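You operate a simulated robot arm through the tools that you are given. There is no shell and no other tool. Be economical: measure what you need, move in short steps, check, and stop when the job is done.

You run a simulated robot arm. Do the job below in one go: nothing can be reset, and whatever is moved stays where it is left.

TASK
Track the belt until its edge stays in the green band.
Fine: mode knob on step; set the tracking knob (the belt runs toward the guide of the colour turned to); two to six steps in all, then mode knob off.

The check looks at the end state, three seconds after you hand in, the way a careful person would. Anything else that was tipped, shoved, dropped, spilled or broken makes it a failure.

THE ROBOT
A 7-joint arm with a two-finger parallel gripper, fixed in place. Base frame: the origin is at the foot of the arm, x ahead of it, y to its left, z up. Lengths are in mm, angles in rad, forces in N, time in s.
Its first joint turns from -2.897 to 2.897 rad. Payload 4.4 kg.
The TCP is the grasp point between the finger pads, 23 mm short of the fingertips. In the tool frame z runs along the fingers and y along their closing line. The gripper opens to 94 mm. The fingers are 38 mm wide and 10 mm thick; the gripper's body (54 by 96 mm) begins 39 mm behind the TCP.
Orientation is that of the tool frame in the base frame, as a unit quaternion [x, y, z, w]. With the fingers straight down and closing along the base's y, the tool's x points along the base's -x, its y along +y and its z along -z.

THE INTERFACE
- The arm moves only by the tool step_arm. Its argument "motion" is a list of rows, each an object (a shift or turn left out is 0, a gripper value left out holds the last) with "rot": the turn, a rotation vector about the tool's x, y, z in degrees, a list of three; "travel": the shift along the tool's x, y, z in cm, a list of three; "jaw": the opening, from 0 (shut) to 1 (fully open). In form: [{"rot": [ax, ay, az], "travel": [dx, dy, dz], "jaw": jaw}, ...]. A call has 1 to 12 rows; each row shifts and turns the commanded pose from where the row before left it, along the tool's axes as they then stand. A row lasts 0.2 s, in which the tool goes at most 50 mm and 0.15 rad; a call with a longer step from one row to the next is refused whole, and so is a gripper value outside its range. A pose out of reach is approached as far as the arm can. The call stops where the force on the tool passes 40 N (or 10 N more than at its start, if that is more) or the arm is blocked; 0.2 s more then pass. Each finger travels about 72 mm/s and halts on what it meets, pressing with about 22 N; the grip force reading is that of the motor and also rises with nothing between the fingers. The clock runs only during rows and for 0.2 s after the last one: add rows that do not move to give the fingers time. The reply holds the time, the measured pose of the TCP, the force on the tool along the base axes, the opening and the grip force, in the units named above and with some noise, with the torque about the TCP (base axes, N m) and any sound that the robot's microphone picked up.
- Cameras (640 x 400 px; columns grow to the right, rows downward): "scene" is fixed at [51.8, -649.5, 1524.1]; the picture's right is [0.71, -0.71, 0.00], its down [-0.36, -0.36, -0.86] and it looks along [0.61, 0.61, -0.51] (base axes); focal length 313 px, centre (320, 200). "wrist" rides on the gripper at [86, 16, -74] in the tool frame; the picture's right is [-0.18, 0.98, 0.00], its down [-0.58, -0.11, -0.81] and it looks along [-0.79, -0.15, 0.59] (tool axes); focal length 243 px, centre (320, 200). There is no depth. A picture from a camera that has moved, and an enlarged one, comes with that camera's place and axes in the base frame and with its lens.
- snapshot(camera): a new picture of that camera. No time passes.
- zoom(camera, box): a new picture of the part [left, top, right, bottom] of that camera's present view, enlarged. No time passes.
- sign_off(): hands the job in; it is judged then, once.

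Go step by step. Nothing tells you positions but the pictures and the camera data: compare them with the known pose of the tool, close in by small moves and look again before you grip or let go. The budget is 120 turns and 64 pictures, counting those below and the enlarged ones. Unless the task says otherwise, let go and move clear before handing in, and close with one line.

The tools are called after "Call:" by a JSON object that holds its "op" and its "data". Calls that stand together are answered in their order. step_arm: Moves the arm, as the interface text tells. Its arguments: {"type":"object","properties":{"motion":{"type":"array"}},"required":["motion"]} The other tools are called the same way: snapshot (camera) takes a picture; zoom (camera, box) takes an enlarged picture of a part of a camera's view; sign_off () hands the job in.

At the start:

```text
time_s: 0.0
ee_pos: [594.9, 99.1, 1155.1]
tcp_rot: [0.0, 1.0, 0.0, 0.0]
wrist_force: [0.1, -0.7, 0.0]
moment: [-0.02, -0.02, 0.01]
opening: 93.7
finger_force: 0.1
```

scene: 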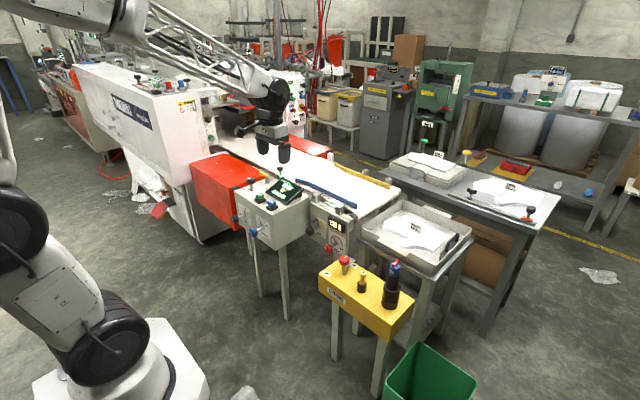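
wrist: 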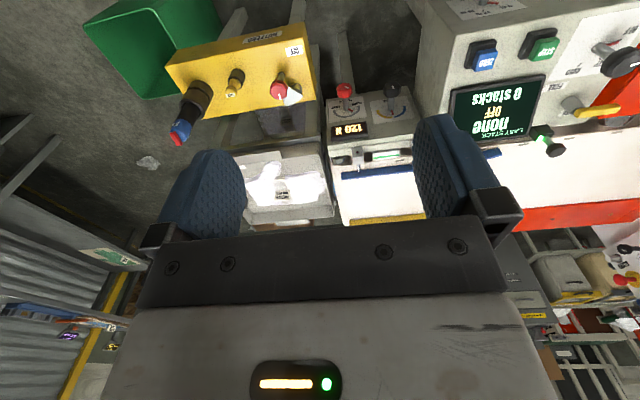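

I see a conveyor with a control box (screen, buttons, knobs), a second small panel at the belt end and a yellow box. I'll zoom in to identify the knobs.

Call:
{"op": "zoom", "data": {"camera": "scene", "box": [220, 150, 420, 275]}}

Call:
{"op": "zoom", "data": {"camera": "wrist", "box": [320, 0, 640, 200]}}

Call:
{"op": "zoom", "data": {"camera": "wrist", "box": [160, 20, 420, 190]}}

```text
3.20 times, centred on (320, 212) of scene
camera zoom: at [51.8, -649.5, 1524.1], right [0.71, -0.71, 0.0], down [-0.36, -0.36, -0.86], along [0.61, 0.61, -0.51], focal length 1001 px, centre (320, 160)
```

zoom: 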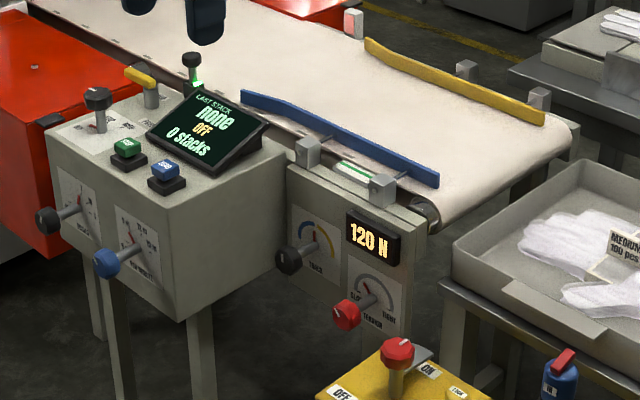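

```text
2.00 times, centred on (480, 100) of wrist
camera zoom: at [510.3, 114.8, 1229.2], right [0.18, 0.98, 0.0], down [0.58, -0.11, 0.81], along [0.79, -0.15, -0.59], focal length 485 px, centre (0, 400)
```

zoom: 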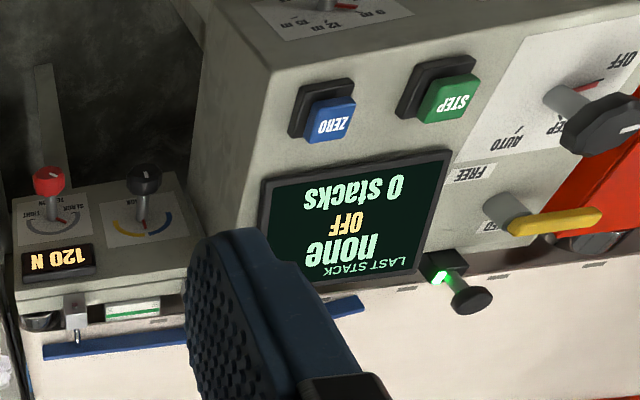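

```text
2.35 times, centred on (290, 105) of wrist
camera zoom: at [510.3, 114.8, 1229.2], right [0.18, 0.98, 0.0], down [0.58, -0.11, 0.81], along [0.79, -0.15, -0.59], focal length 571 px, centre (391, 424)
```

zoom: 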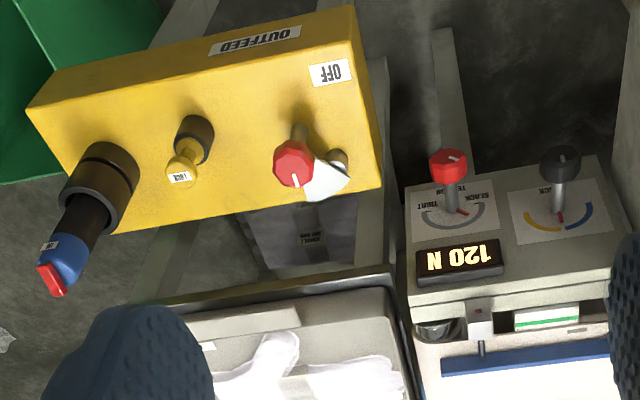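

The mode knob is on top of the large box, and the track knob is on the robot-facing panel of the small box. I'll zoom tighter to read the dials and the belt-edge indicator.

Call:
{"op": "zoom", "data": {"camera": "scene", "box": [225, 165, 295, 209]}}

Call:
{"op": "zoom", "data": {"camera": "scene", "box": [300, 190, 364, 230]}}

Call:
{"op": "zoom", "data": {"camera": "wrist", "box": [320, 70, 420, 190]}}

Call:
{"op": "zoom", "data": {"camera": "wrist", "box": [520, 10, 640, 170]}}

```text
9.09 times, centred on (260, 187) of scene
camera zoom: at [51.8, -649.5, 1524.1], right [0.71, -0.71, 0.0], down [-0.36, -0.36, -0.86], along [0.61, 0.61, -0.51], focal length 2845 px, centre (866, 318)
```

zoom: 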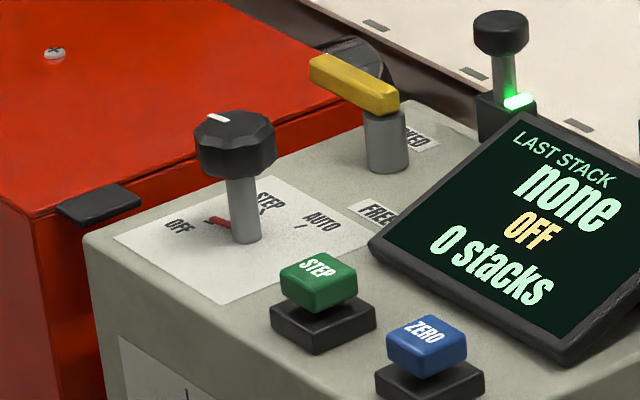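

```text
10.00 times, centred on (332, 210) of scene
camera zoom: at [51.8, -649.5, 1524.1], right [0.71, -0.71, 0.0], down [-0.36, -0.36, -0.86], along [0.61, 0.61, -0.51], focal length 3129 px, centre (200, 100)
```

zoom: 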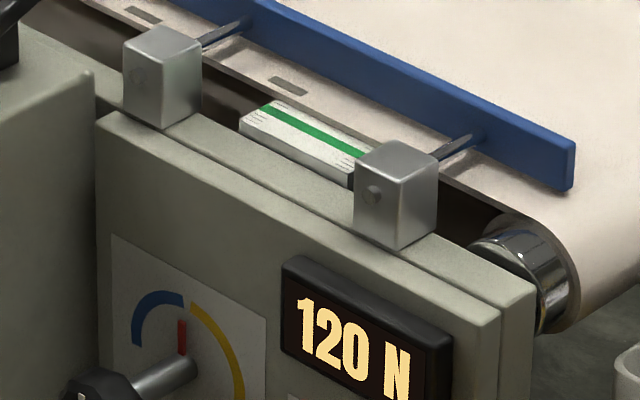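

```text
3.33 times, centred on (370, 130) of wrist
camera zoom: at [510.3, 114.8, 1229.2], right [0.18, 0.98, 0.0], down [0.58, -0.11, 0.81], along [0.79, -0.15, -0.59], focal length 809 px, centre (153, 433)
```

zoom: 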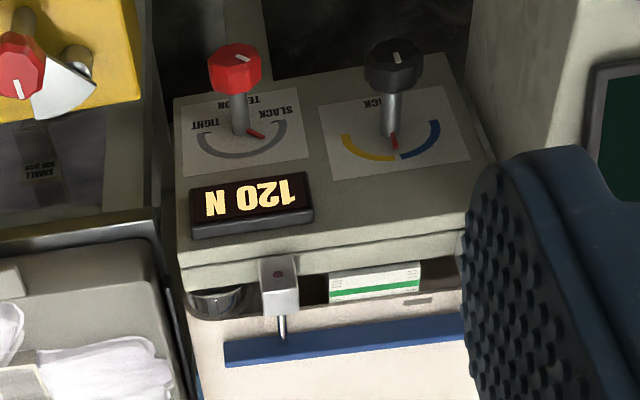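

```text
2.50 times, centred on (580, 90) of wrist
camera zoom: at [510.3, 114.8, 1229.2], right [0.18, 0.98, 0.0], down [0.58, -0.11, 0.81], along [0.79, -0.15, -0.59], focal length 606 px, centre (-330, 475)
```

zoom: 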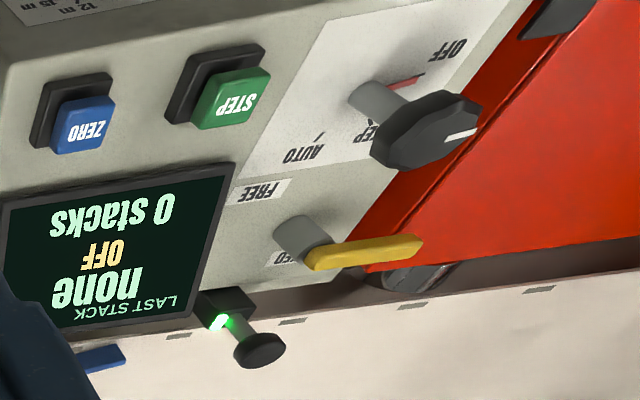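

The mode knob cap is at about (762, 532, 842), the STEP button at (741, 433, 803) and the track knob at (864, 231, 646). I'll hover above the mode knob first.

Call:
{"op": "step_arm", "data": {"motion": [{"travel": [-1.52, 3.94, 1.86]}, {"travel": [-1.52, 3.94, 1.86]}, {"travel": [-1.52, 3.94, 1.86]}, {"travel": [-1.52, 3.94, 1.86]}, {"travel": [-1.52, 3.94, 1.86]}, {"travel": [-1.52, 3.94, 1.86]}, {"travel": [-1.52, 3.94, 1.86]}, {"travel": [-1.52, 3.94, 1.86]}, {"travel": [-1.52, 3.94, 1.86]}, {"travel": [-1.52, 3.94, 1.86]}, {"travel": [-1.5, 3.9, 1.9]}, {}]}}

Call:
{"op": "snapshot", "data": {"camera": "wrist"}}

Call:
{"op": "zoom", "data": {"camera": "scene", "box": [210, 130, 306, 220]}}

```text
time_s: 2.6
ee_pos: [764.1, 529.8, 950.0]
tcp_rot: [0.0, 1.0, 0.0, 0.001]
wrist_force: [0.8, -0.2, -0.4]
moment: [0.0, 0.0, 0.0]
opening: 94.1
finger_force: 0.1
```

```text
54 pictures are left
camera wrist: at [677.5, 545.5, 1024.6], right [0.18, 0.98, 0.0], down [0.58, -0.11, 0.81], along [0.79, -0.15, -0.59], focal length 243 px, centre (320, 200)
```

wrist: 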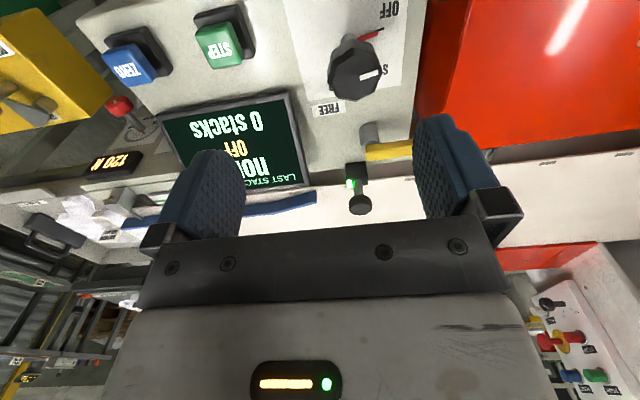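

```text
4.44 times, centred on (258, 175) of scene
camera zoom: at [51.8, -649.5, 1524.1], right [0.71, -0.71, 0.0], down [-0.36, -0.36, -0.86], along [0.61, 0.61, -0.51], focal length 1391 px, centre (596, 311)
```

zoom: 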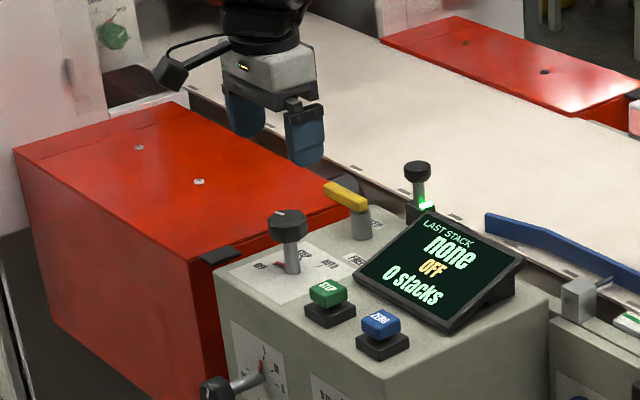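

Seen closer, the cap centre is nearer (774, 556, 829). I'll align over it and go part way down to check.

Call:
{"op": "step_arm", "data": {"motion": [{"travel": [-1.0, 2.6, 0], "jaw": 0.85}, {"travel": [0, 0, 3.0]}, {"travel": [0, 0, 2.5]}, {}]}}

Call:
{"op": "snapshot", "data": {"camera": "wrist"}}

Call:
{"op": "zoom", "data": {"camera": "scene", "box": [220, 130, 300, 210]}}

```text
time_s: 3.6
ee_pos: [769.9, 557.2, 895.6]
tcp_rot: [0.001, 1.0, 0.001, 0.001]
wrist_force: [0.0, 0.5, -0.8]
moment: [0.0, 0.01, -0.02]
opening: 79.9
finger_force: 0.1
```

```text
52 pictures are left
camera wrist: at [684.9, 573.3, 970.0], right [0.18, 0.98, 0.0], down [0.58, -0.11, 0.81], along [0.79, -0.15, -0.59], focal length 243 px, centre (320, 200)
```

wrist: 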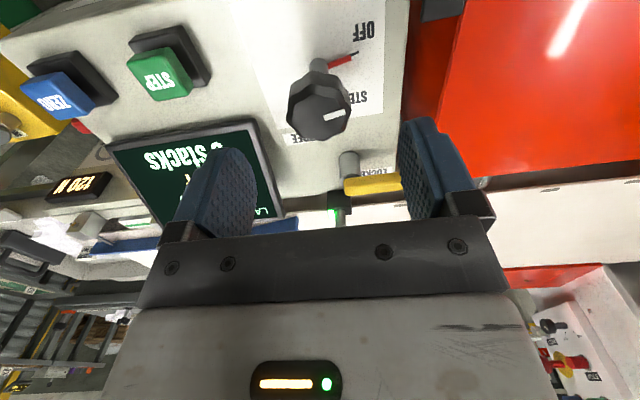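

```text
5.00 times, centred on (260, 170) of scene
camera zoom: at [51.8, -649.5, 1524.1], right [0.71, -0.71, 0.0], down [-0.36, -0.36, -0.86], along [0.61, 0.61, -0.51], focal length 1564 px, centre (620, 350)
```

zoom: 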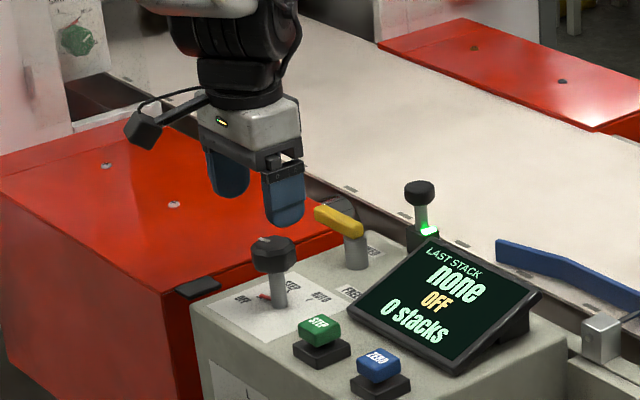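

The cap is confirmed at about (774, 556, 829), between the fingers. I'll descend around it without closing and check.

Call:
{"op": "step_arm", "data": {"motion": [{"travel": [-0.2, -0.1, 3.0]}, {"travel": [0, 0, 2.0]}, {"travel": [0, 0, 1.4]}, {}]}}

Call:
{"op": "snapshot", "data": {"camera": "wrist"}}

```text
time_s: 4.6
ee_pos: [773.0, 557.6, 831.5]
tcp_rot: [-0.001, 1.0, -0.001, 0.0]
wrist_force: [-0.2, 0.5, 0.8]
moment: [-0.01, 0.02, -0.01]
opening: 79.8
finger_force: 0.0
```

```text
50 pictures are left
camera wrist: at [687.1, 573.0, 905.4], right [0.18, 0.98, 0.0], down [0.58, -0.11, 0.81], along [0.79, -0.15, -0.59], focal length 243 px, centre (320, 200)
```

wrist: 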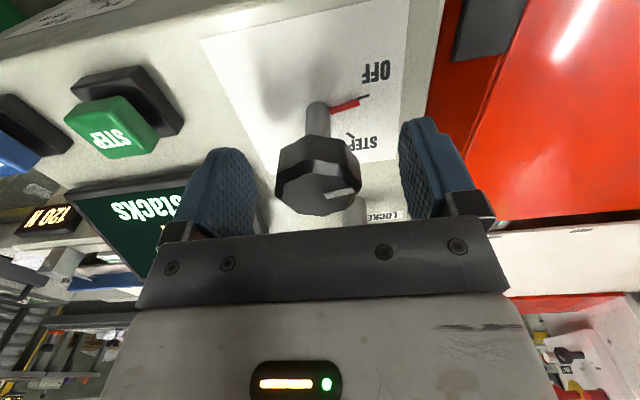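

The cap is well centred between the fingers. I'll close on it.

Call:
{"op": "step_arm", "data": {"motion": [{"jaw": 0.3}, {}, {}, {}]}}

```text
time_s: 5.6
ee_pos: [773.1, 556.0, 831.2]
tcp_rot: [0.001, 1.0, 0.0, 0.0]
wrist_force: [0.8, -36.5, 2.1]
moment: [-0.21, 0.44, -0.19]
opening: 44.7
finger_force: 18.7
```

There's a 36 N side load, so the grip is slightly off-centre. I'll ease the tool a bit toward -y.

Call:
{"op": "step_arm", "data": {"motion": [{"travel": [0, -0.1, 0]}, {}]}}

```text
time_s: 6.2
ee_pos: [773.6, 555.3, 830.7]
tcp_rot: [0.0, 1.0, 0.0, 0.001]
wrist_force: [-11.9, -34.9, 5.3]
moment: [-0.21, 0.03, -0.44]
opening: 44.2
finger_force: 17.3
```

Still loaded, so I'll ease it further.

Call:
{"op": "step_arm", "data": {"motion": [{"travel": [0.05, -0.2, 0]}, {}]}}

```text
time_s: 6.8
ee_pos: [773.3, 553.9, 830.8]
tcp_rot: [0.001, 1.0, 0.0, 0.0]
wrist_force: [12.9, 1.0, -17.2]
moment: [-0.1, 0.22, -0.13]
opening: 41.7
finger_force: 45.1
```

The load is now balanced. I'll turn clockwise toward STEP.

Call:
{"op": "step_arm", "data": {"motion": [{"rot": [0, 0, 8]}, {"rot": [0, 0, 8]}, {"rot": [0, 0, 8]}, {}]}}

Call:
{"op": "snapshot", "data": {"camera": "wrist"}}

```text
time_s: 7.5
ee_pos: [773.9, 555.7, 829.6]
tcp_rot: [0.145, 0.989, 0.0, 0.0]
wrist_force: [6.3, 13.1, -5.9]
moment: [-0.3, 0.08, 0.05]
opening: 41.8
finger_force: 45.1
stopped in row 3: the force on the tool passed its limit at 44 N (the readings are from after the stop); the commanded pose is now the measured one
```

```text
49 pictures are left
camera wrist: at [696.0, 596.2, 905.3], right [0.46, 0.89, 0.0], down [0.52, -0.27, 0.81], along [0.72, -0.37, -0.59], focal length 243 px, centre (320, 200)
```

wrist: 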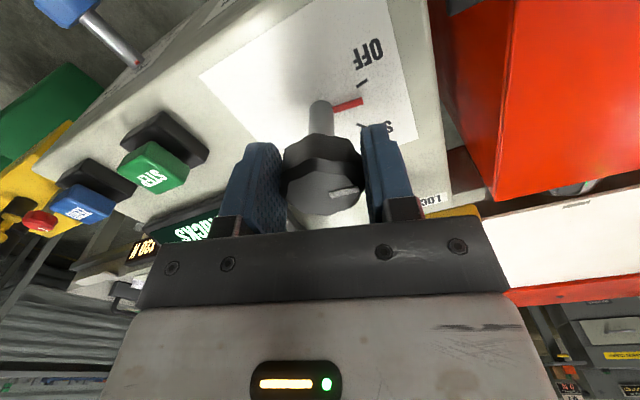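

The pointer turned with the knob and is about midway to STEP. I'll continue more slowly.

Call:
{"op": "step_arm", "data": {"motion": [{"rot": [0, 0, 4]}, {"rot": [0, 0, 4]}, {"rot": [0, 0, 4]}, {"rot": [0, 0, 4]}, {"rot": [0, 0, 4]}, {}]}}

Call:
{"op": "snapshot", "data": {"camera": "wrist"}}

Call:
{"op": "zoom", "data": {"camera": "scene", "box": [225, 145, 305, 225]}}

```text
time_s: 8.3
ee_pos: [774.4, 557.6, 831.3]
tcp_rot: [0.246, 0.969, 0.002, 0.0]
wrist_force: [10.6, 11.4, -7.9]
moment: [-0.11, 0.22, 0.06]
opening: 41.9
finger_force: 45.1
stopped in row 4: the force on the tool passed its limit at 42 N (the readings are from after the stop); the commanded pose is now the measured one
```

```text
48 pictures are left
camera wrist: at [706.3, 612.2, 905.3], right [0.63, 0.78, 0.0], down [0.46, -0.38, 0.81], along [0.63, -0.51, -0.59], focal length 243 px, centre (320, 200)
```

wrist: 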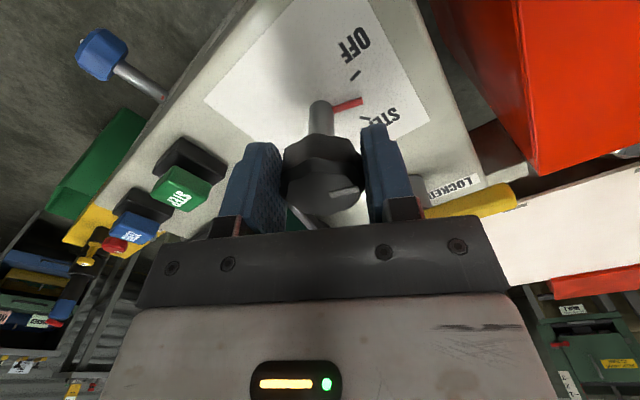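

```text
5.00 times, centred on (265, 185) of scene
camera zoom: at [51.8, -649.5, 1524.1], right [0.71, -0.71, 0.0], down [-0.36, -0.36, -0.86], along [0.61, 0.61, -0.51], focal length 1564 px, centre (595, 275)
```

zoom: 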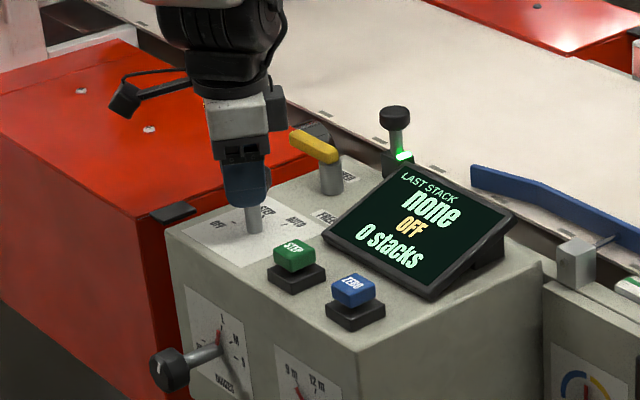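

28° turned and the screen still says OFF. I'll continue.

Call:
{"op": "step_arm", "data": {"motion": [{"rot": [0, 0, 4]}, {"rot": [0, 0, 4]}, {"rot": [0, 0, 4]}, {}]}}

Call:
{"op": "zoom", "data": {"camera": "scene", "box": [225, 145, 305, 225]}}

```text
time_s: 9.1
ee_pos: [774.6, 557.4, 831.7]
tcp_rot: [0.342, 0.94, 0.002, 0.002]
wrist_force: [14.4, 7.5, -6.3]
moment: [0.09, 0.4, 0.08]
opening: 41.5
finger_force: 44.7
stopped in row 4: the force on the tool passed its limit at 42 N (the readings are from after the stop); the commanded pose is now the measured one
```

```text
5.00 times, centred on (265, 185) of scene
camera zoom: at [51.8, -649.5, 1524.1], right [0.71, -0.71, 0.0], down [-0.36, -0.36, -0.86], along [0.61, 0.61, -0.51], focal length 1564 px, centre (595, 275)
```

zoom: 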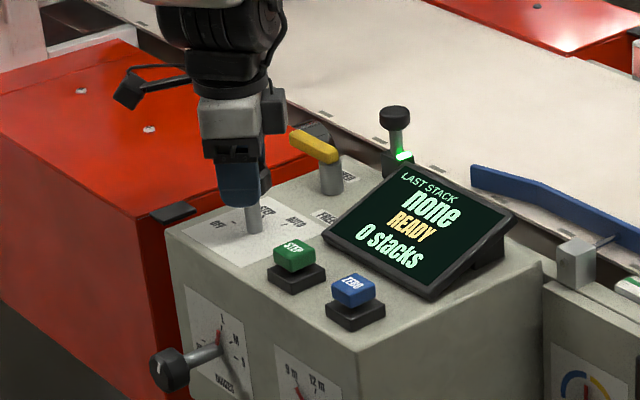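

The screen says READY, so the mode is on STEP. I'll check the pointer against the tick.

Call:
{"op": "zoom", "data": {"camera": "wrist", "box": [240, 40, 440, 165]}}

```text
3.20 times, centred on (340, 102) of wrist
camera zoom: at [719.0, 625.3, 905.3], right [0.77, 0.63, 0.01], down [0.37, -0.46, 0.81], along [0.51, -0.62, -0.59], focal length 776 px, centre (256, 512)
```

zoom: 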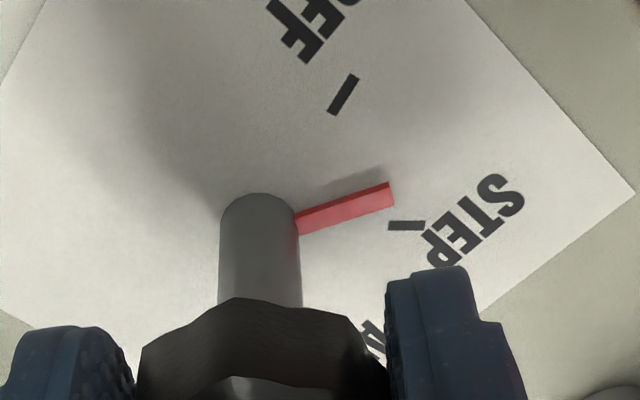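

The pointer is still about 12° short of the STEP tick, so I'll finish the turn.

Call:
{"op": "step_arm", "data": {"motion": [{"rot": [0, 0, 4]}, {"rot": [0, 0, 4]}, {"rot": [0, 0, 4]}]}}

Call:
{"op": "zoom", "data": {"camera": "wrist", "box": [240, 40, 440, 165]}}

```text
time_s: 9.9
ee_pos: [775.5, 558.1, 831.4]
tcp_rot: [0.423, 0.906, 0.003, 0.001]
wrist_force: [12.8, 9.5, -7.5]
moment: [0.07, 0.26, 0.03]
opening: 41.8
finger_force: 45.0
stopped in row 3: the force on the tool passed its limit at 43 N (the readings are from after the stop); the commanded pose is now the measured one
```

```text
3.20 times, centred on (340, 102) of wrist
camera zoom: at [732.2, 634.5, 905.5], right [0.87, 0.49, 0.01], down [0.29, -0.52, 0.81], along [0.4, -0.7, -0.59], focal length 776 px, centre (256, 512)
```

zoom: 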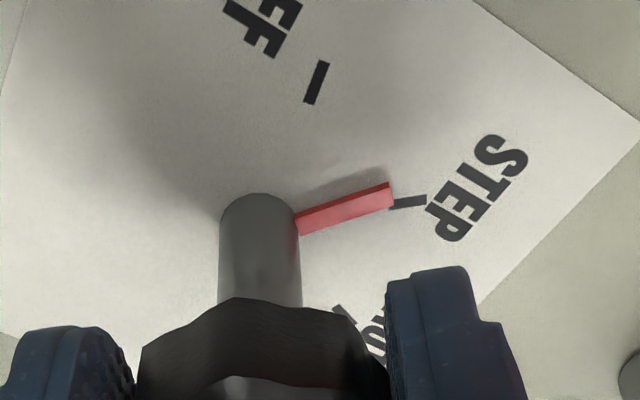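

Nearly on the tick. One small nudge more, then I'll open and lift.

Call:
{"op": "step_arm", "data": {"motion": [{"rot": [0, 0, 4]}, {}]}}

Call:
{"op": "step_arm", "data": {"motion": [{"jaw": 0.85}, {}, {}, {"travel": [0, 0, -3]}, {"travel": [0, 0, -4]}, {"travel": [0, 0, -2]}, {}]}}

Call:
{"op": "snapshot", "data": {"camera": "wrist"}}

Call:
{"op": "zoom", "data": {"camera": "scene", "box": [225, 145, 305, 225]}}

```text
time_s: 10.5
ee_pos: [775.7, 557.9, 830.5]
tcp_rot: [0.454, 0.891, 0.003, 0.001]
wrist_force: [29.8, 21.9, -16.9]
moment: [-0.76, -0.4, 0.1]
opening: 41.8
finger_force: 44.9
```

```text
time_s: 12.1
ee_pos: [776.6, 557.8, 921.1]
tcp_rot: [0.454, 0.891, 0.004, 0.0]
wrist_force: [-0.3, -0.3, -0.7]
moment: [0.0, 0.02, 0.01]
opening: 79.9
finger_force: 0.0
```

```text
43 pictures are left
camera wrist: at [739.0, 637.1, 995.5], right [0.9, 0.43, 0.01], down [0.25, -0.54, 0.81], along [0.35, -0.73, -0.59], focal length 243 px, centre (320, 200)
```

wrist: 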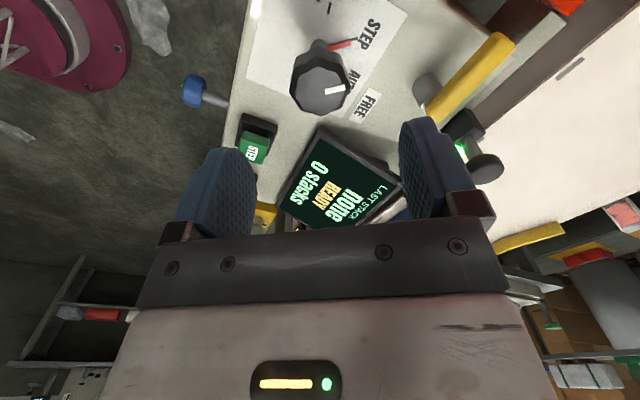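

```text
5.00 times, centred on (265, 185) of scene
camera zoom: at [51.8, -649.5, 1524.1], right [0.71, -0.71, 0.0], down [-0.36, -0.36, -0.86], along [0.61, 0.61, -0.51], focal length 1564 px, centre (595, 275)
```

zoom: 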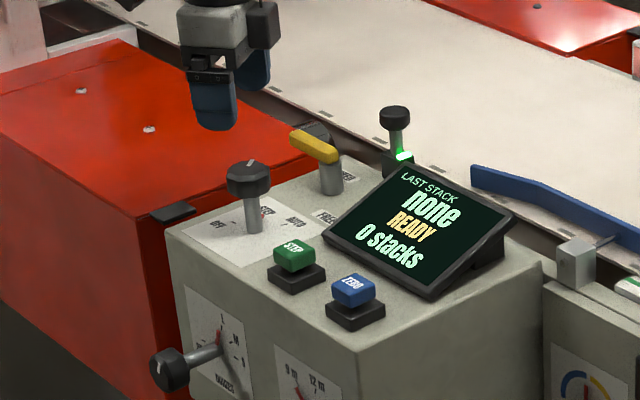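

The mode knob is at STEP. Next I'll bring the tool back square, move in front of the small box, and pitch the gripper to point forward (+x) for the track knob.

Call:
{"op": "step_arm", "data": {"motion": [{"rot": [0, 0, -8]}, {"rot": [0, 0, -8]}, {"rot": [0, 0, -8]}, {"rot": [0, 0, -8]}, {"rot": [0, 0, -8]}, {"rot": [0, 0, -8]}, {"rot": [0, 0, -6]}, {}]}}

Call:
{"op": "step_arm", "data": {"motion": [{"travel": [1.6, -4.1, -0.5]}, {"travel": [1.6, -4.1, -0.5]}, {"travel": [1.6, -4.1, -0.5]}, {"travel": [1.6, -4.1, -0.5]}, {"travel": [1.6, -4.1, -0.5]}, {"travel": [1.6, -4.1, -0.5]}, {"travel": [1.6, -4.1, -0.5]}, {"travel": [1.6, -4.1, -0.5]}, {}]}}

Call:
{"op": "step_arm", "data": {"motion": [{"rot": [0, -8, 0]}, {"rot": [0, -8, 0]}, {"rot": [0, -8, 0]}, {"rot": [0, -8, 0]}, {"rot": [0, -8, 0]}, {"rot": [0, -8, 0]}, {"rot": [0, -8, 0]}, {"rot": [0, -8, 0]}, {"rot": [0, -8, 0]}, {"rot": [0, -8, 0]}, {"rot": [0, -8, 0]}, {"rot": [0, -2, 0]}]}}

Call:
{"op": "snapshot", "data": {"camera": "scene"}}

Call:
{"op": "snapshot", "data": {"camera": "wrist"}}

```text
time_s: 13.9
ee_pos: [775.3, 558.8, 921.6]
tcp_rot: [-0.002, 1.0, 0.003, 0.002]
wrist_force: [-0.7, -0.1, -0.1]
moment: [0.01, -0.01, -0.01]
opening: 79.9
finger_force: 0.1
```

```text
time_s: 15.9
ee_pos: [647.8, 233.2, 959.7]
tcp_rot: [0.0, 1.0, 0.002, 0.002]
wrist_force: [-0.2, 0.6, 0.1]
moment: [0.02, 0.0, 0.02]
opening: 79.8
finger_force: 0.1
```

```text
time_s: 18.5
ee_pos: [646.8, 228.2, 958.2]
tcp_rot: [0.001, 0.705, 0.002, 0.709]
wrist_force: [0.5, -0.2, -0.5]
moment: [-0.02, 0.02, -0.04]
opening: 79.9
finger_force: 0.0
```

```text
41 pictures are left
```

scene: 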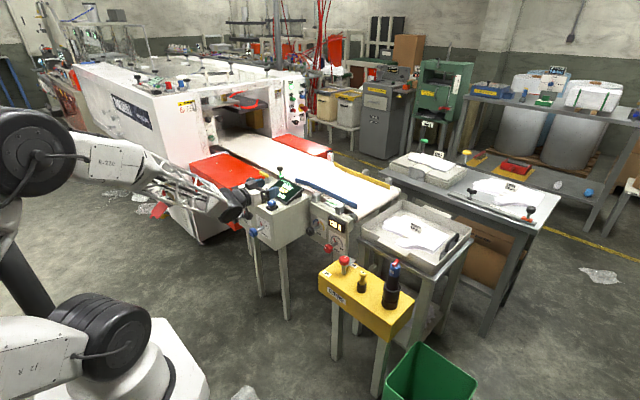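

```text
40 pictures are left
camera wrist: at [572.8, 245.8, 871.5], right [0.0, 0.98, 0.19], down [-0.81, -0.11, 0.58], along [0.59, -0.15, 0.8], focal length 243 px, centre (320, 200)
```

wrist: 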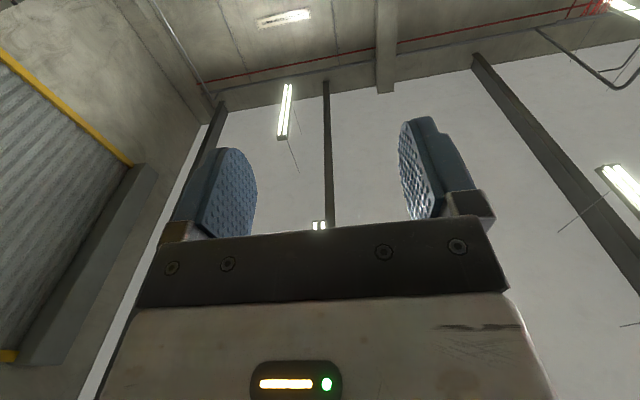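

The gripper points forward. I'll lower to the track knob's height (about z 646) while staying in front of it.

Call:
{"op": "step_arm", "data": {"motion": [{"travel": [4.5, 0, 0]}, {"travel": [4.5, 0, 0]}, {"travel": [4.5, 0, 0]}, {"travel": [4.5, 0, 0]}, {"travel": [4.5, 0, 0]}, {"travel": [4.5, 0, 0]}, {"travel": [4, 0, 0]}, {}]}}

Call:
{"op": "snapshot", "data": {"camera": "wrist"}}

Call:
{"op": "zoom", "data": {"camera": "scene", "box": [220, 150, 380, 290]}}

```text
time_s: 20.3
ee_pos: [647.4, 231.7, 651.2]
tcp_rot: [0.0, 0.705, 0.001, 0.709]
wrist_force: [-0.5, 0.6, -0.5]
moment: [-0.03, 0.01, -0.01]
opening: 79.9
finger_force: 0.0
```

```text
39 pictures are left
camera wrist: at [573.9, 247.5, 563.7], right [0.0, 0.98, 0.19], down [-0.81, -0.11, 0.58], along [0.59, -0.15, 0.8], focal length 243 px, centre (320, 200)
```

wrist: 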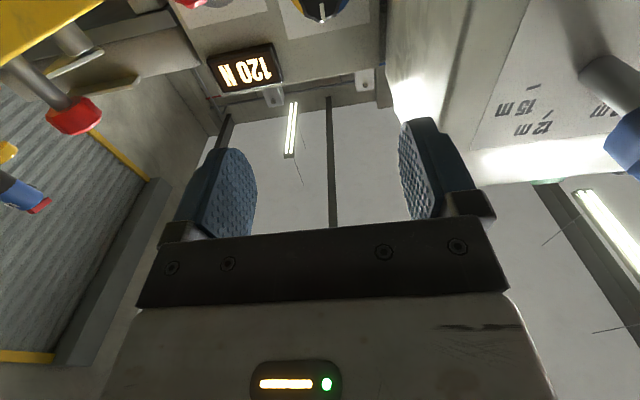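

```text
2.86 times, centred on (300, 220) of scene
camera zoom: at [51.8, -649.5, 1524.1], right [0.71, -0.71, 0.0], down [-0.36, -0.36, -0.86], along [0.61, 0.61, -0.51], focal length 894 px, centre (377, 143)
```

zoom: 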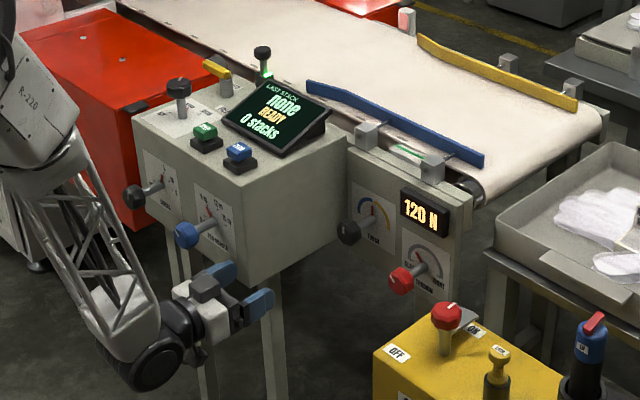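

The knob is about ahead at (866, 235, 645). I'll move forward part way and look again.

Call:
{"op": "step_arm", "data": {"motion": [{"travel": [0, 0, 4]}, {"travel": [0, 0, 4]}, {"travel": [0, 0, 4]}, {}]}}

Call:
{"op": "snapshot", "data": {"camera": "wrist"}}

Call:
{"op": "zoom", "data": {"camera": "scene", "box": [270, 180, 370, 280]}}

```text
time_s: 21.3
ee_pos: [768.3, 232.9, 650.4]
tcp_rot: [0.001, 0.705, 0.002, 0.709]
wrist_force: [0.6, -0.4, -0.9]
moment: [0.0, 0.0, -0.01]
opening: 79.8
finger_force: 0.0
```

```text
37 pictures are left
camera wrist: at [695.2, 248.3, 563.6], right [0.0, 0.98, 0.19], down [-0.81, -0.11, 0.58], along [0.59, -0.15, 0.79], focal length 243 px, centre (320, 200)
```

wrist: 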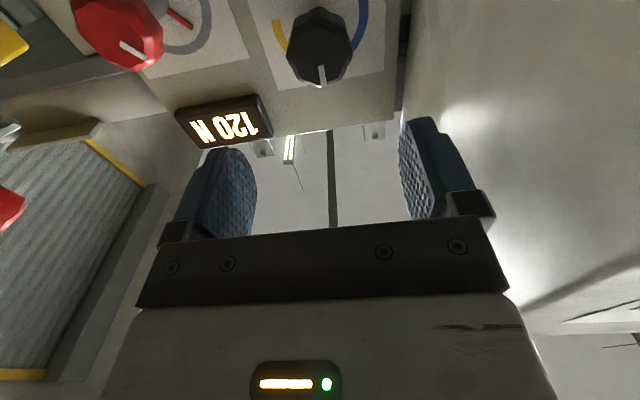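

```text
4.00 times, centred on (320, 230) of scene
camera zoom: at [51.8, -649.5, 1524.1], right [0.71, -0.71, 0.0], down [-0.36, -0.36, -0.86], along [0.61, 0.61, -0.51], focal length 1252 px, centre (320, 80)
```

zoom: 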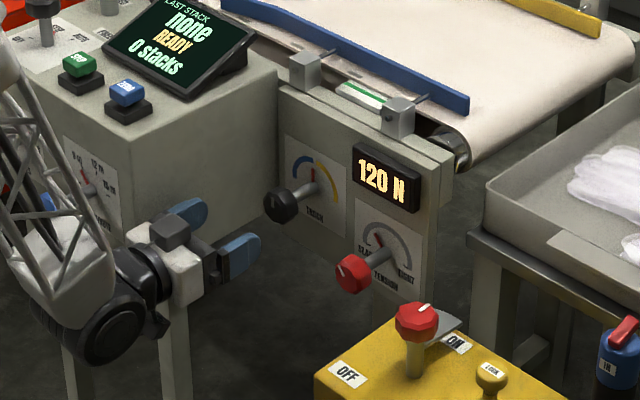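

The knob cap centre is around (873, 234, 636). I'll lower 14 mm, advance, and stop short to check alignment.

Call:
{"op": "step_arm", "data": {"motion": [{"travel": [1.4, 0.1, 0]}, {"travel": [0, 0, 3]}, {"travel": [0, 0, 3]}, {}]}}

Call:
{"op": "snapshot", "data": {"camera": "wrist"}}

Call:
{"op": "zoom", "data": {"camera": "scene", "box": [280, 180, 370, 270]}}

```text
time_s: 22.3
ee_pos: [827.6, 232.1, 636.6]
tcp_rot: [0.002, 0.705, 0.001, 0.709]
wrist_force: [-0.1, 0.2, 0.3]
moment: [-0.03, -0.01, -0.02]
opening: 80.1
finger_force: 0.1
```

```text
35 pictures are left
camera wrist: at [754.1, 248.0, 549.6], right [0.0, 0.98, 0.19], down [-0.81, -0.11, 0.58], along [0.59, -0.15, 0.79], focal length 243 px, centre (320, 200)
```

wrist: 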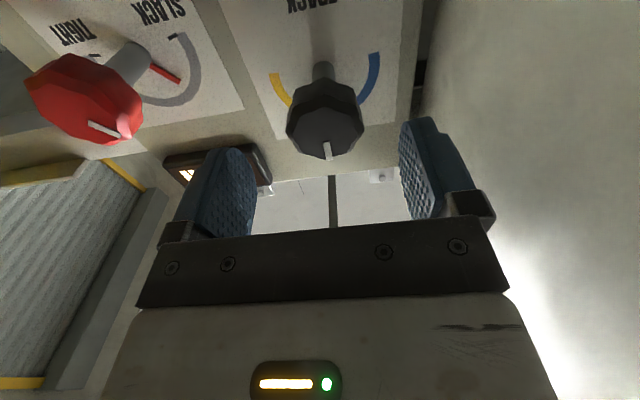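

```text
4.44 times, centred on (325, 225) of scene
camera zoom: at [51.8, -649.5, 1524.1], right [0.71, -0.71, 0.0], down [-0.36, -0.36, -0.86], along [0.61, 0.61, -0.51], focal length 1391 px, centre (298, 89)
```

zoom: 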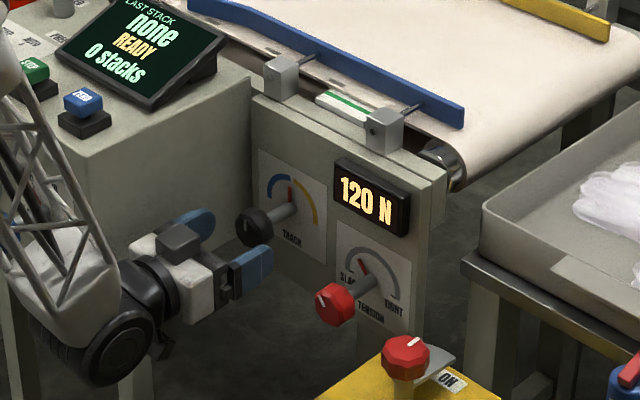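

Alignment is good, with the knob about 3 mm more to +y. I'll advance around the cap.

Call:
{"op": "step_arm", "data": {"motion": [{"travel": [0.2, 0.3, 2.2]}, {"travel": [0, 0, 2.2]}, {}]}}

Call:
{"op": "snapshot", "data": {"camera": "wrist"}}

```text
time_s: 23.1
ee_pos: [871.9, 234.2, 634.5]
tcp_rot: [0.002, 0.705, 0.002, 0.709]
wrist_force: [0.9, -0.2, -0.3]
moment: [0.03, 0.01, 0.03]
opening: 80.0
finger_force: 0.0
```

```text
33 pictures are left
camera wrist: at [799.2, 251.4, 547.2], right [0.0, 0.98, 0.19], down [-0.81, -0.11, 0.58], along [0.59, -0.15, 0.79], focal length 243 px, centre (320, 200)
```

wrist: 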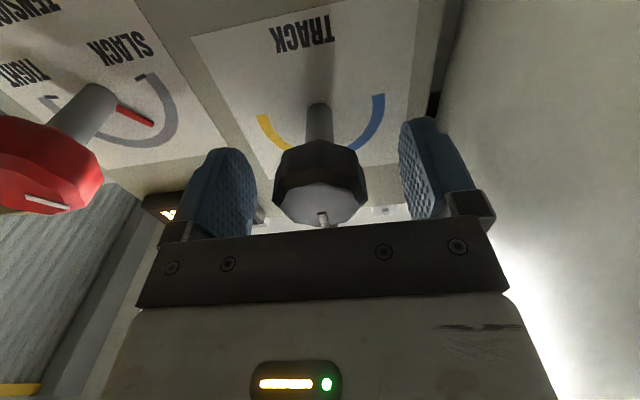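

It's well centred around the knob. I'll close gently.

Call:
{"op": "step_arm", "data": {"motion": [{"jaw": 0.3}, {}, {}, {}]}}

```text
time_s: 24.1
ee_pos: [872.7, 235.0, 634.0]
tcp_rot: [0.002, 0.705, 0.001, 0.709]
wrist_force: [2.3, -12.0, -0.6]
moment: [0.01, -0.19, -0.04]
opening: 41.5
finger_force: 44.9
```

Gripped cleanly. I'll turn counter-clockwise, toward blue, by about 25°.

Call:
{"op": "step_arm", "data": {"motion": [{"rot": [0, 0, -5]}, {"rot": [0, 0, -5]}, {"rot": [0, 0, -5]}, {"rot": [0, 0, -5]}, {"rot": [0, 0, -5]}, {}]}}

Call:
{"op": "snapshot", "data": {"camera": "wrist"}}

```text
time_s: 25.3
ee_pos: [872.4, 235.1, 634.4]
tcp_rot: [-0.147, 0.69, -0.149, 0.693]
wrist_force: [4.0, -4.6, -4.0]
moment: [0.02, -0.05, 0.22]
opening: 41.2
finger_force: 45.3
stopped in row 6: the force on the tool passed its limit at 41 N (the readings are from after the stop); the commanded pose is now the measured one
```

```text
32 pictures are left
camera wrist: at [798.8, 213.8, 548.5], right [0.0, 0.97, -0.23], down [-0.81, 0.14, 0.57], along [0.59, 0.19, 0.79], focal length 243 px, centre (320, 200)
```

wrist: 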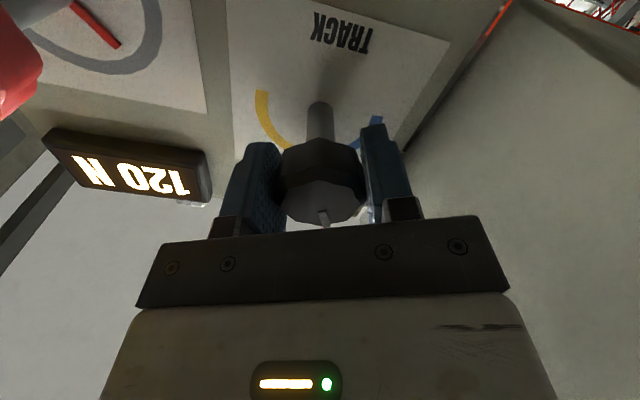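

The track knob is at about 24° toward blue. I'll release and back out.

Call:
{"op": "step_arm", "data": {"motion": [{"jaw": 0.85}, {}, {}, {"travel": [0, 0, -4]}, {"travel": [0, 0, -4.5]}, {"travel": [0, 0, -4.5]}, {"travel": [0, 0, -4.5]}, {"travel": [0, 0, -4.5]}, {}]}}

Call:
{"op": "step_arm", "data": {"motion": [{"rot": [0, 0, 8]}, {"rot": [0, 0, 8]}, {"rot": [0, 0, 8], "jaw": 0}, {"travel": [-4.5, 0, 0]}, {"travel": [-4.5, 0, 0]}, {"travel": [-4.5, 0, 0]}, {"travel": [-4.5, 0, 0]}, {"travel": [-4.5, 0, 0]}, {"travel": [-4.5, 0, 0]}, {"travel": [-4.5, 0, 0]}, {}]}}

Call:
{"op": "zoom", "data": {"camera": "scene", "box": [300, 190, 364, 230]}}

```text
time_s: 27.3
ee_pos: [650.8, 236.1, 633.0]
tcp_rot: [-0.147, 0.69, -0.148, 0.693]
wrist_force: [-0.2, 0.0, -0.1]
moment: [0.01, -0.02, -0.01]
opening: 80.0
finger_force: 0.1
```

```text
time_s: 29.7
ee_pos: [653.2, 233.2, 949.5]
tcp_rot: [0.0, 0.706, -0.001, 0.709]
wrist_force: [0.3, 1.0, 0.5]
moment: [0.0, -0.01, -0.01]
opening: 0.0
finger_force: 22.6
```

```text
10.00 times, centred on (332, 210) of scene
camera zoom: at [51.8, -649.5, 1524.1], right [0.71, -0.71, 0.0], down [-0.36, -0.36, -0.86], along [0.61, 0.61, -0.51], focal length 3129 px, centre (200, 100)
```

zoom: 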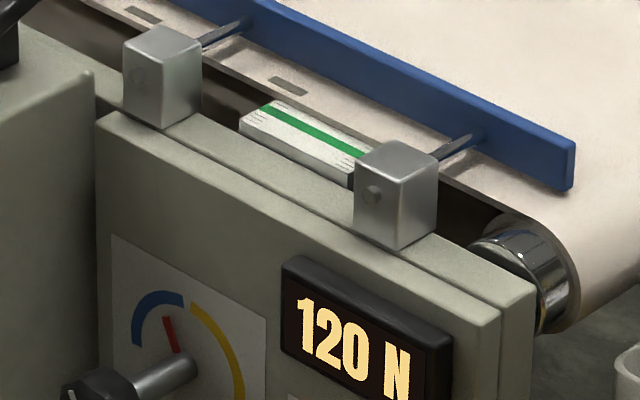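

The pointer is in the blue sector. I'll turn the tool down again and hover above the STEP button with closed fingers.

Call:
{"op": "step_arm", "data": {"motion": [{"rot": [0, 8, 0]}, {"rot": [0, 8, 0]}, {"rot": [0, 8, 0]}, {"rot": [0, 8, 0]}, {"rot": [0, 8, 0]}, {"rot": [0, 8, 0]}, {"rot": [0, 8, 0]}, {"rot": [0, 8, 0]}, {"rot": [0, 8, 0]}, {"rot": [0, 8, 0]}, {"rot": [0, 8, 0]}, {"rot": [0, 2, 0]}]}}

Call:
{"op": "step_arm", "data": {"motion": [{"travel": [-1.9, 4.3, 1]}, {"travel": [-1.9, 4.3, 1]}, {"travel": [-1.9, 4.3, 1]}, {"travel": [-1.9, 4.3, 1]}, {"travel": [-1.9, 4.3, 1]}, {"travel": [0, 0, 1.5]}, {}]}}

Call:
{"op": "snapshot", "data": {"camera": "wrist"}}

Call:
{"op": "zoom", "data": {"camera": "scene", "box": [220, 140, 300, 220]}}

```text
time_s: 32.3
ee_pos: [650.5, 236.1, 948.3]
tcp_rot: [0.0, 1.0, -0.001, 0.002]
wrist_force: [0.0, -0.3, -0.6]
moment: [-0.01, 0.01, 0.04]
opening: 0.1
finger_force: 21.8
```

```text
time_s: 33.9
ee_pos: [745.9, 449.5, 882.6]
tcp_rot: [0.001, 1.0, 0.0, 0.002]
wrist_force: [0.2, -0.5, 0.4]
moment: [-0.04, 0.0, -0.02]
opening: 0.1
finger_force: 22.5
```

```text
30 pictures are left
camera wrist: at [660.2, 464.7, 957.0], right [0.19, 0.98, 0.0], down [0.58, -0.11, 0.81], along [0.8, -0.15, -0.59], focal length 243 px, centre (320, 200)
```

wrist: 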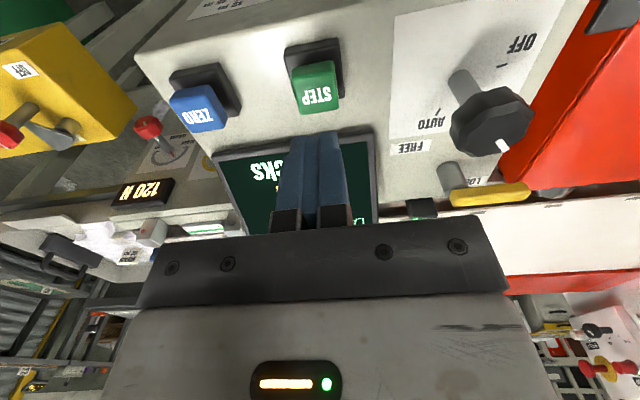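

```text
5.00 times, centred on (260, 180) of scene
camera zoom: at [51.8, -649.5, 1524.1], right [0.71, -0.71, 0.0], down [-0.36, -0.36, -0.86], along [0.61, 0.61, -0.51], focal length 1564 px, centre (620, 300)
```

zoom: 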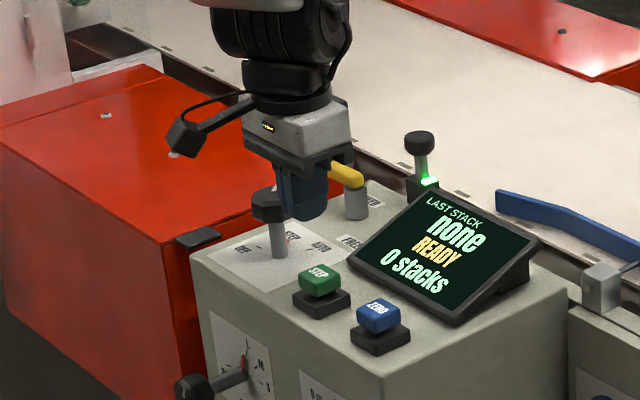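

The STEP button is at (750, 445) with its top near z 800. I'll align and descend to just above it.

Call:
{"op": "step_arm", "data": {"motion": [{"travel": [-0.4, -0.45, 0]}, {"travel": [0, 0, 3]}, {"travel": [0, 0, 1.8]}, {}]}}

Call:
{"op": "snapshot", "data": {"camera": "wrist"}}

```text
time_s: 34.9
ee_pos: [748.8, 445.1, 833.8]
tcp_rot: [0.001, 1.0, -0.001, 0.003]
wrist_force: [-0.8, -0.2, -0.5]
moment: [0.0, 0.0, 0.0]
opening: 0.0
finger_force: 22.5
```

```text
28 pictures are left
camera wrist: at [662.8, 461.4, 908.9], right [0.19, 0.98, 0.0], down [0.58, -0.11, 0.81], along [0.8, -0.15, -0.59], focal length 243 px, centre (320, 200)
```

wrist: 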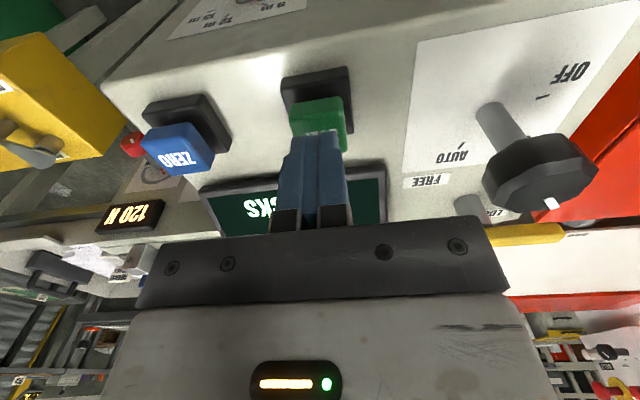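

Fingertips are just above the button. I'll press slowly and then lift.

Call:
{"op": "step_arm", "data": {"motion": [{"travel": [0, 0, 0.3]}, {"travel": [0, 0, 0.3]}, {"travel": [0, 0, 0.3]}, {"travel": [0, 0, 0.2]}, {"travel": [0, 0, 0.2]}]}}

Call:
{"op": "zoom", "data": {"camera": "scene", "box": [220, 140, 364, 230]}}

```text
time_s: 36.1
ee_pos: [750.0, 445.9, 822.3]
tcp_rot: [0.001, 1.0, -0.001, 0.003]
wrist_force: [0.4, 0.4, 1.9]
moment: [-0.02, 0.0, 0.0]
opening: 0.1
finger_force: 21.7
```

```text
4.44 times, centred on (292, 185) of scene
camera zoom: at [51.8, -649.5, 1524.1], right [0.71, -0.71, 0.0], down [-0.36, -0.36, -0.86], along [0.61, 0.61, -0.51], focal length 1391 px, centre (444, 267)
```

zoom: 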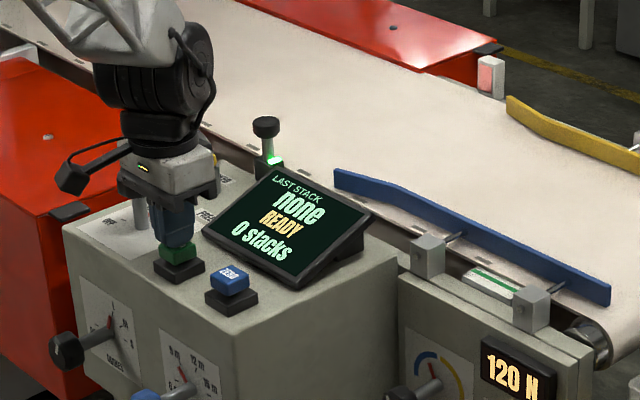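

Light contact now (2 N). I'll press further in small increments.

Call:
{"op": "step_arm", "data": {"motion": [{"travel": [0, 0, 0.15]}, {"travel": [0, 0, 0.15]}]}}

```text
time_s: 36.7
ee_pos: [749.0, 445.9, 819.9]
tcp_rot: [0.001, 1.0, -0.001, 0.003]
wrist_force: [0.7, 2.4, 2.7]
moment: [0.04, 0.01, -0.04]
opening: 0.3
finger_force: 22.3
heard: click
```

It clicked, so one step has triggered. I'll let it run a moment and look at the belt edge.

Call:
{"op": "step_arm", "data": {"motion": [{"travel": [0, 0, -2.5]}, {"travel": [0, 0, -2.5]}, {}, {}, {}, {}, {}, {}, {}, {}, {}, {}]}}

Call:
{"op": "zoom", "data": {"camera": "scene", "box": [260, 180, 356, 230]}}

```text
time_s: 39.3
ee_pos: [750.9, 446.6, 869.5]
tcp_rot: [0.001, 1.0, -0.001, 0.003]
wrist_force: [-0.2, -0.4, 0.0]
moment: [0.0, 0.0, 0.0]
opening: 0.0
finger_force: 21.8
```

```text
6.67 times, centred on (308, 205) of scene
camera zoom: at [51.8, -649.5, 1524.1], right [0.71, -0.71, 0.0], down [-0.36, -0.36, -0.86], along [0.61, 0.61, -0.51], focal length 2086 px, centre (400, 167)
```

zoom: 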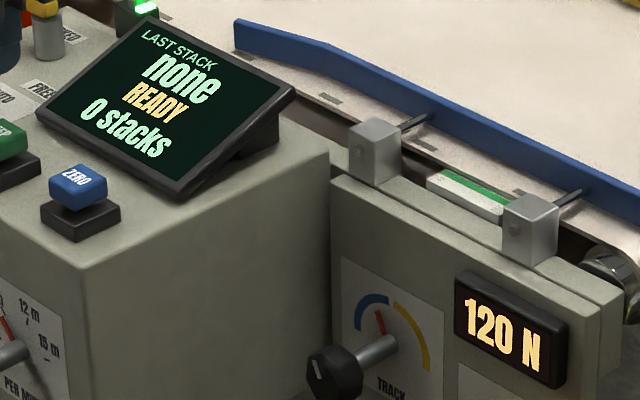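

The step ran, and the belt edge moved toward the band. I'll take a closer look.

Call:
{"op": "zoom", "data": {"camera": "scene", "box": [316, 196, 344, 214]}}

```text
16.00 times, centred on (330, 205) of scene
camera zoom: at [51.8, -649.5, 1524.1], right [0.71, -0.71, 0.0], down [-0.36, -0.36, -0.86], along [0.61, 0.61, -0.51], focal length 5007 px, centre (160, 120)
```

zoom: 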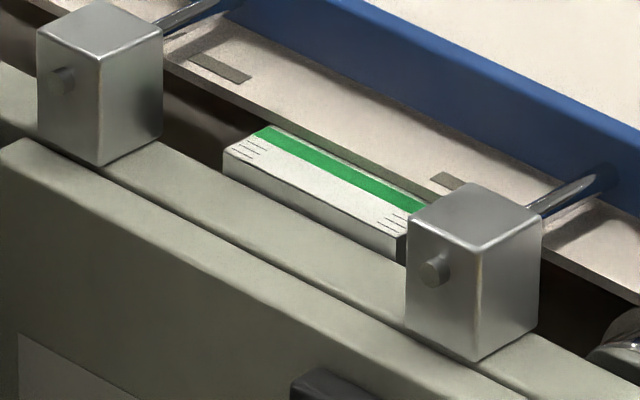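

One step at 24° blue moved the edge roughly 9 mm, to the far boundary of the green band, with about 3 mm left to its middle. I'll go back to the track knob and reduce it to about 8° blue.

Call:
{"op": "step_arm", "data": {"motion": [{"travel": [0, 0, -2.6]}, {"travel": [1.94, -4.2, -1]}, {"travel": [1.94, -4.2, -1]}, {"travel": [1.94, -4.2, -1]}, {"travel": [1.94, -4.2, -1]}, {"travel": [1.94, -4.2, -1]}, {"jaw": 0.85}]}}

Call:
{"op": "step_arm", "data": {"motion": [{"rot": [0, -8, 0]}, {"rot": [0, -8, 0]}, {"rot": [0, -8, 0]}, {"rot": [0, -8, 0]}, {"rot": [0, -8, 0]}, {"rot": [0, -8, 0]}, {"rot": [0, -8, 0]}, {"rot": [0, -8, 0]}, {"rot": [0, -8, 0]}, {"rot": [0, -8, 0]}, {"rot": [0, -8, 0]}, {"rot": [0, -2, 0]}]}}

Call:
{"op": "step_arm", "data": {"motion": [{"travel": [4.5, 0, 0]}, {"travel": [4.5, 0, 0]}, {"travel": [4.5, 0, 0]}, {"travel": [4.5, 0, 0]}, {"travel": [4.5, 0, 0]}, {"travel": [4.5, 0, 0]}, {"travel": [4.5, 0, 0]}, {"rot": [0, 0, -8]}, {"rot": [0, 0, -8]}, {"rot": [0, 0, -8]}, {}]}}

```text
time_s: 40.9
ee_pos: [650.5, 236.4, 945.3]
tcp_rot: [0.0, 1.0, -0.001, 0.002]
wrist_force: [0.0, 0.2, 0.3]
moment: [0.04, 0.0, 0.02]
opening: 53.7
finger_force: 0.6
```

```text
time_s: 43.5
ee_pos: [651.4, 235.5, 945.9]
tcp_rot: [0.0, 0.704, -0.002, 0.71]
wrist_force: [-0.2, 0.0, 0.0]
moment: [-0.03, 0.01, -0.01]
opening: 79.7
finger_force: 0.1
```

```text
time_s: 45.9
ee_pos: [653.8, 235.0, 630.0]
tcp_rot: [-0.147, 0.689, -0.149, 0.693]
wrist_force: [-0.3, -0.3, 0.3]
moment: [0.01, -0.01, 0.0]
opening: 79.9
finger_force: 0.1
```

I'm a few mm low, so I'll correct and advance onto the knob.

Call:
{"op": "step_arm", "data": {"motion": [{"travel": [-0.37, -0.16, 4]}, {"travel": [0, 0, 4.5]}, {"travel": [0, 0, 4.5]}, {"travel": [0, 0, 4.5]}, {"travel": [0, 0, 2.3]}, {"travel": [0, 0, 2.0]}, {}]}}

Call:
{"op": "snapshot", "data": {"camera": "wrist"}}

```text
time_s: 47.5
ee_pos: [871.3, 235.3, 633.5]
tcp_rot: [-0.146, 0.69, -0.149, 0.693]
wrist_force: [-0.6, -0.5, 0.4]
moment: [0.02, -0.02, 0.05]
opening: 79.7
finger_force: 0.0
```

```text
24 pictures are left
camera wrist: at [798.4, 214.0, 547.9], right [0.0, 0.97, -0.23], down [-0.81, 0.14, 0.57], along [0.59, 0.19, 0.79], focal length 243 px, centre (320, 200)
```

wrist: 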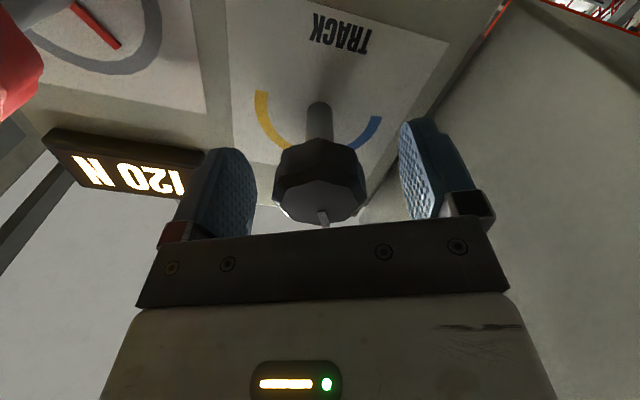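

Positioned as before. I'll close and turn back about 16°.

Call:
{"op": "step_arm", "data": {"motion": [{"jaw": 0.3}, {}, {}, {}, {"rot": [0, 0, 4]}, {"rot": [0, 0, 4]}, {"rot": [0, 0, 4]}, {"rot": [0, 0, 4]}, {}]}}

```text
time_s: 49.5
ee_pos: [871.5, 233.6, 634.9]
tcp_rot: [-0.048, 0.704, -0.052, 0.707]
wrist_force: [-3.2, -30.5, -11.3]
moment: [0.08, -0.96, 0.37]
opening: 41.2
finger_force: 45.0
```

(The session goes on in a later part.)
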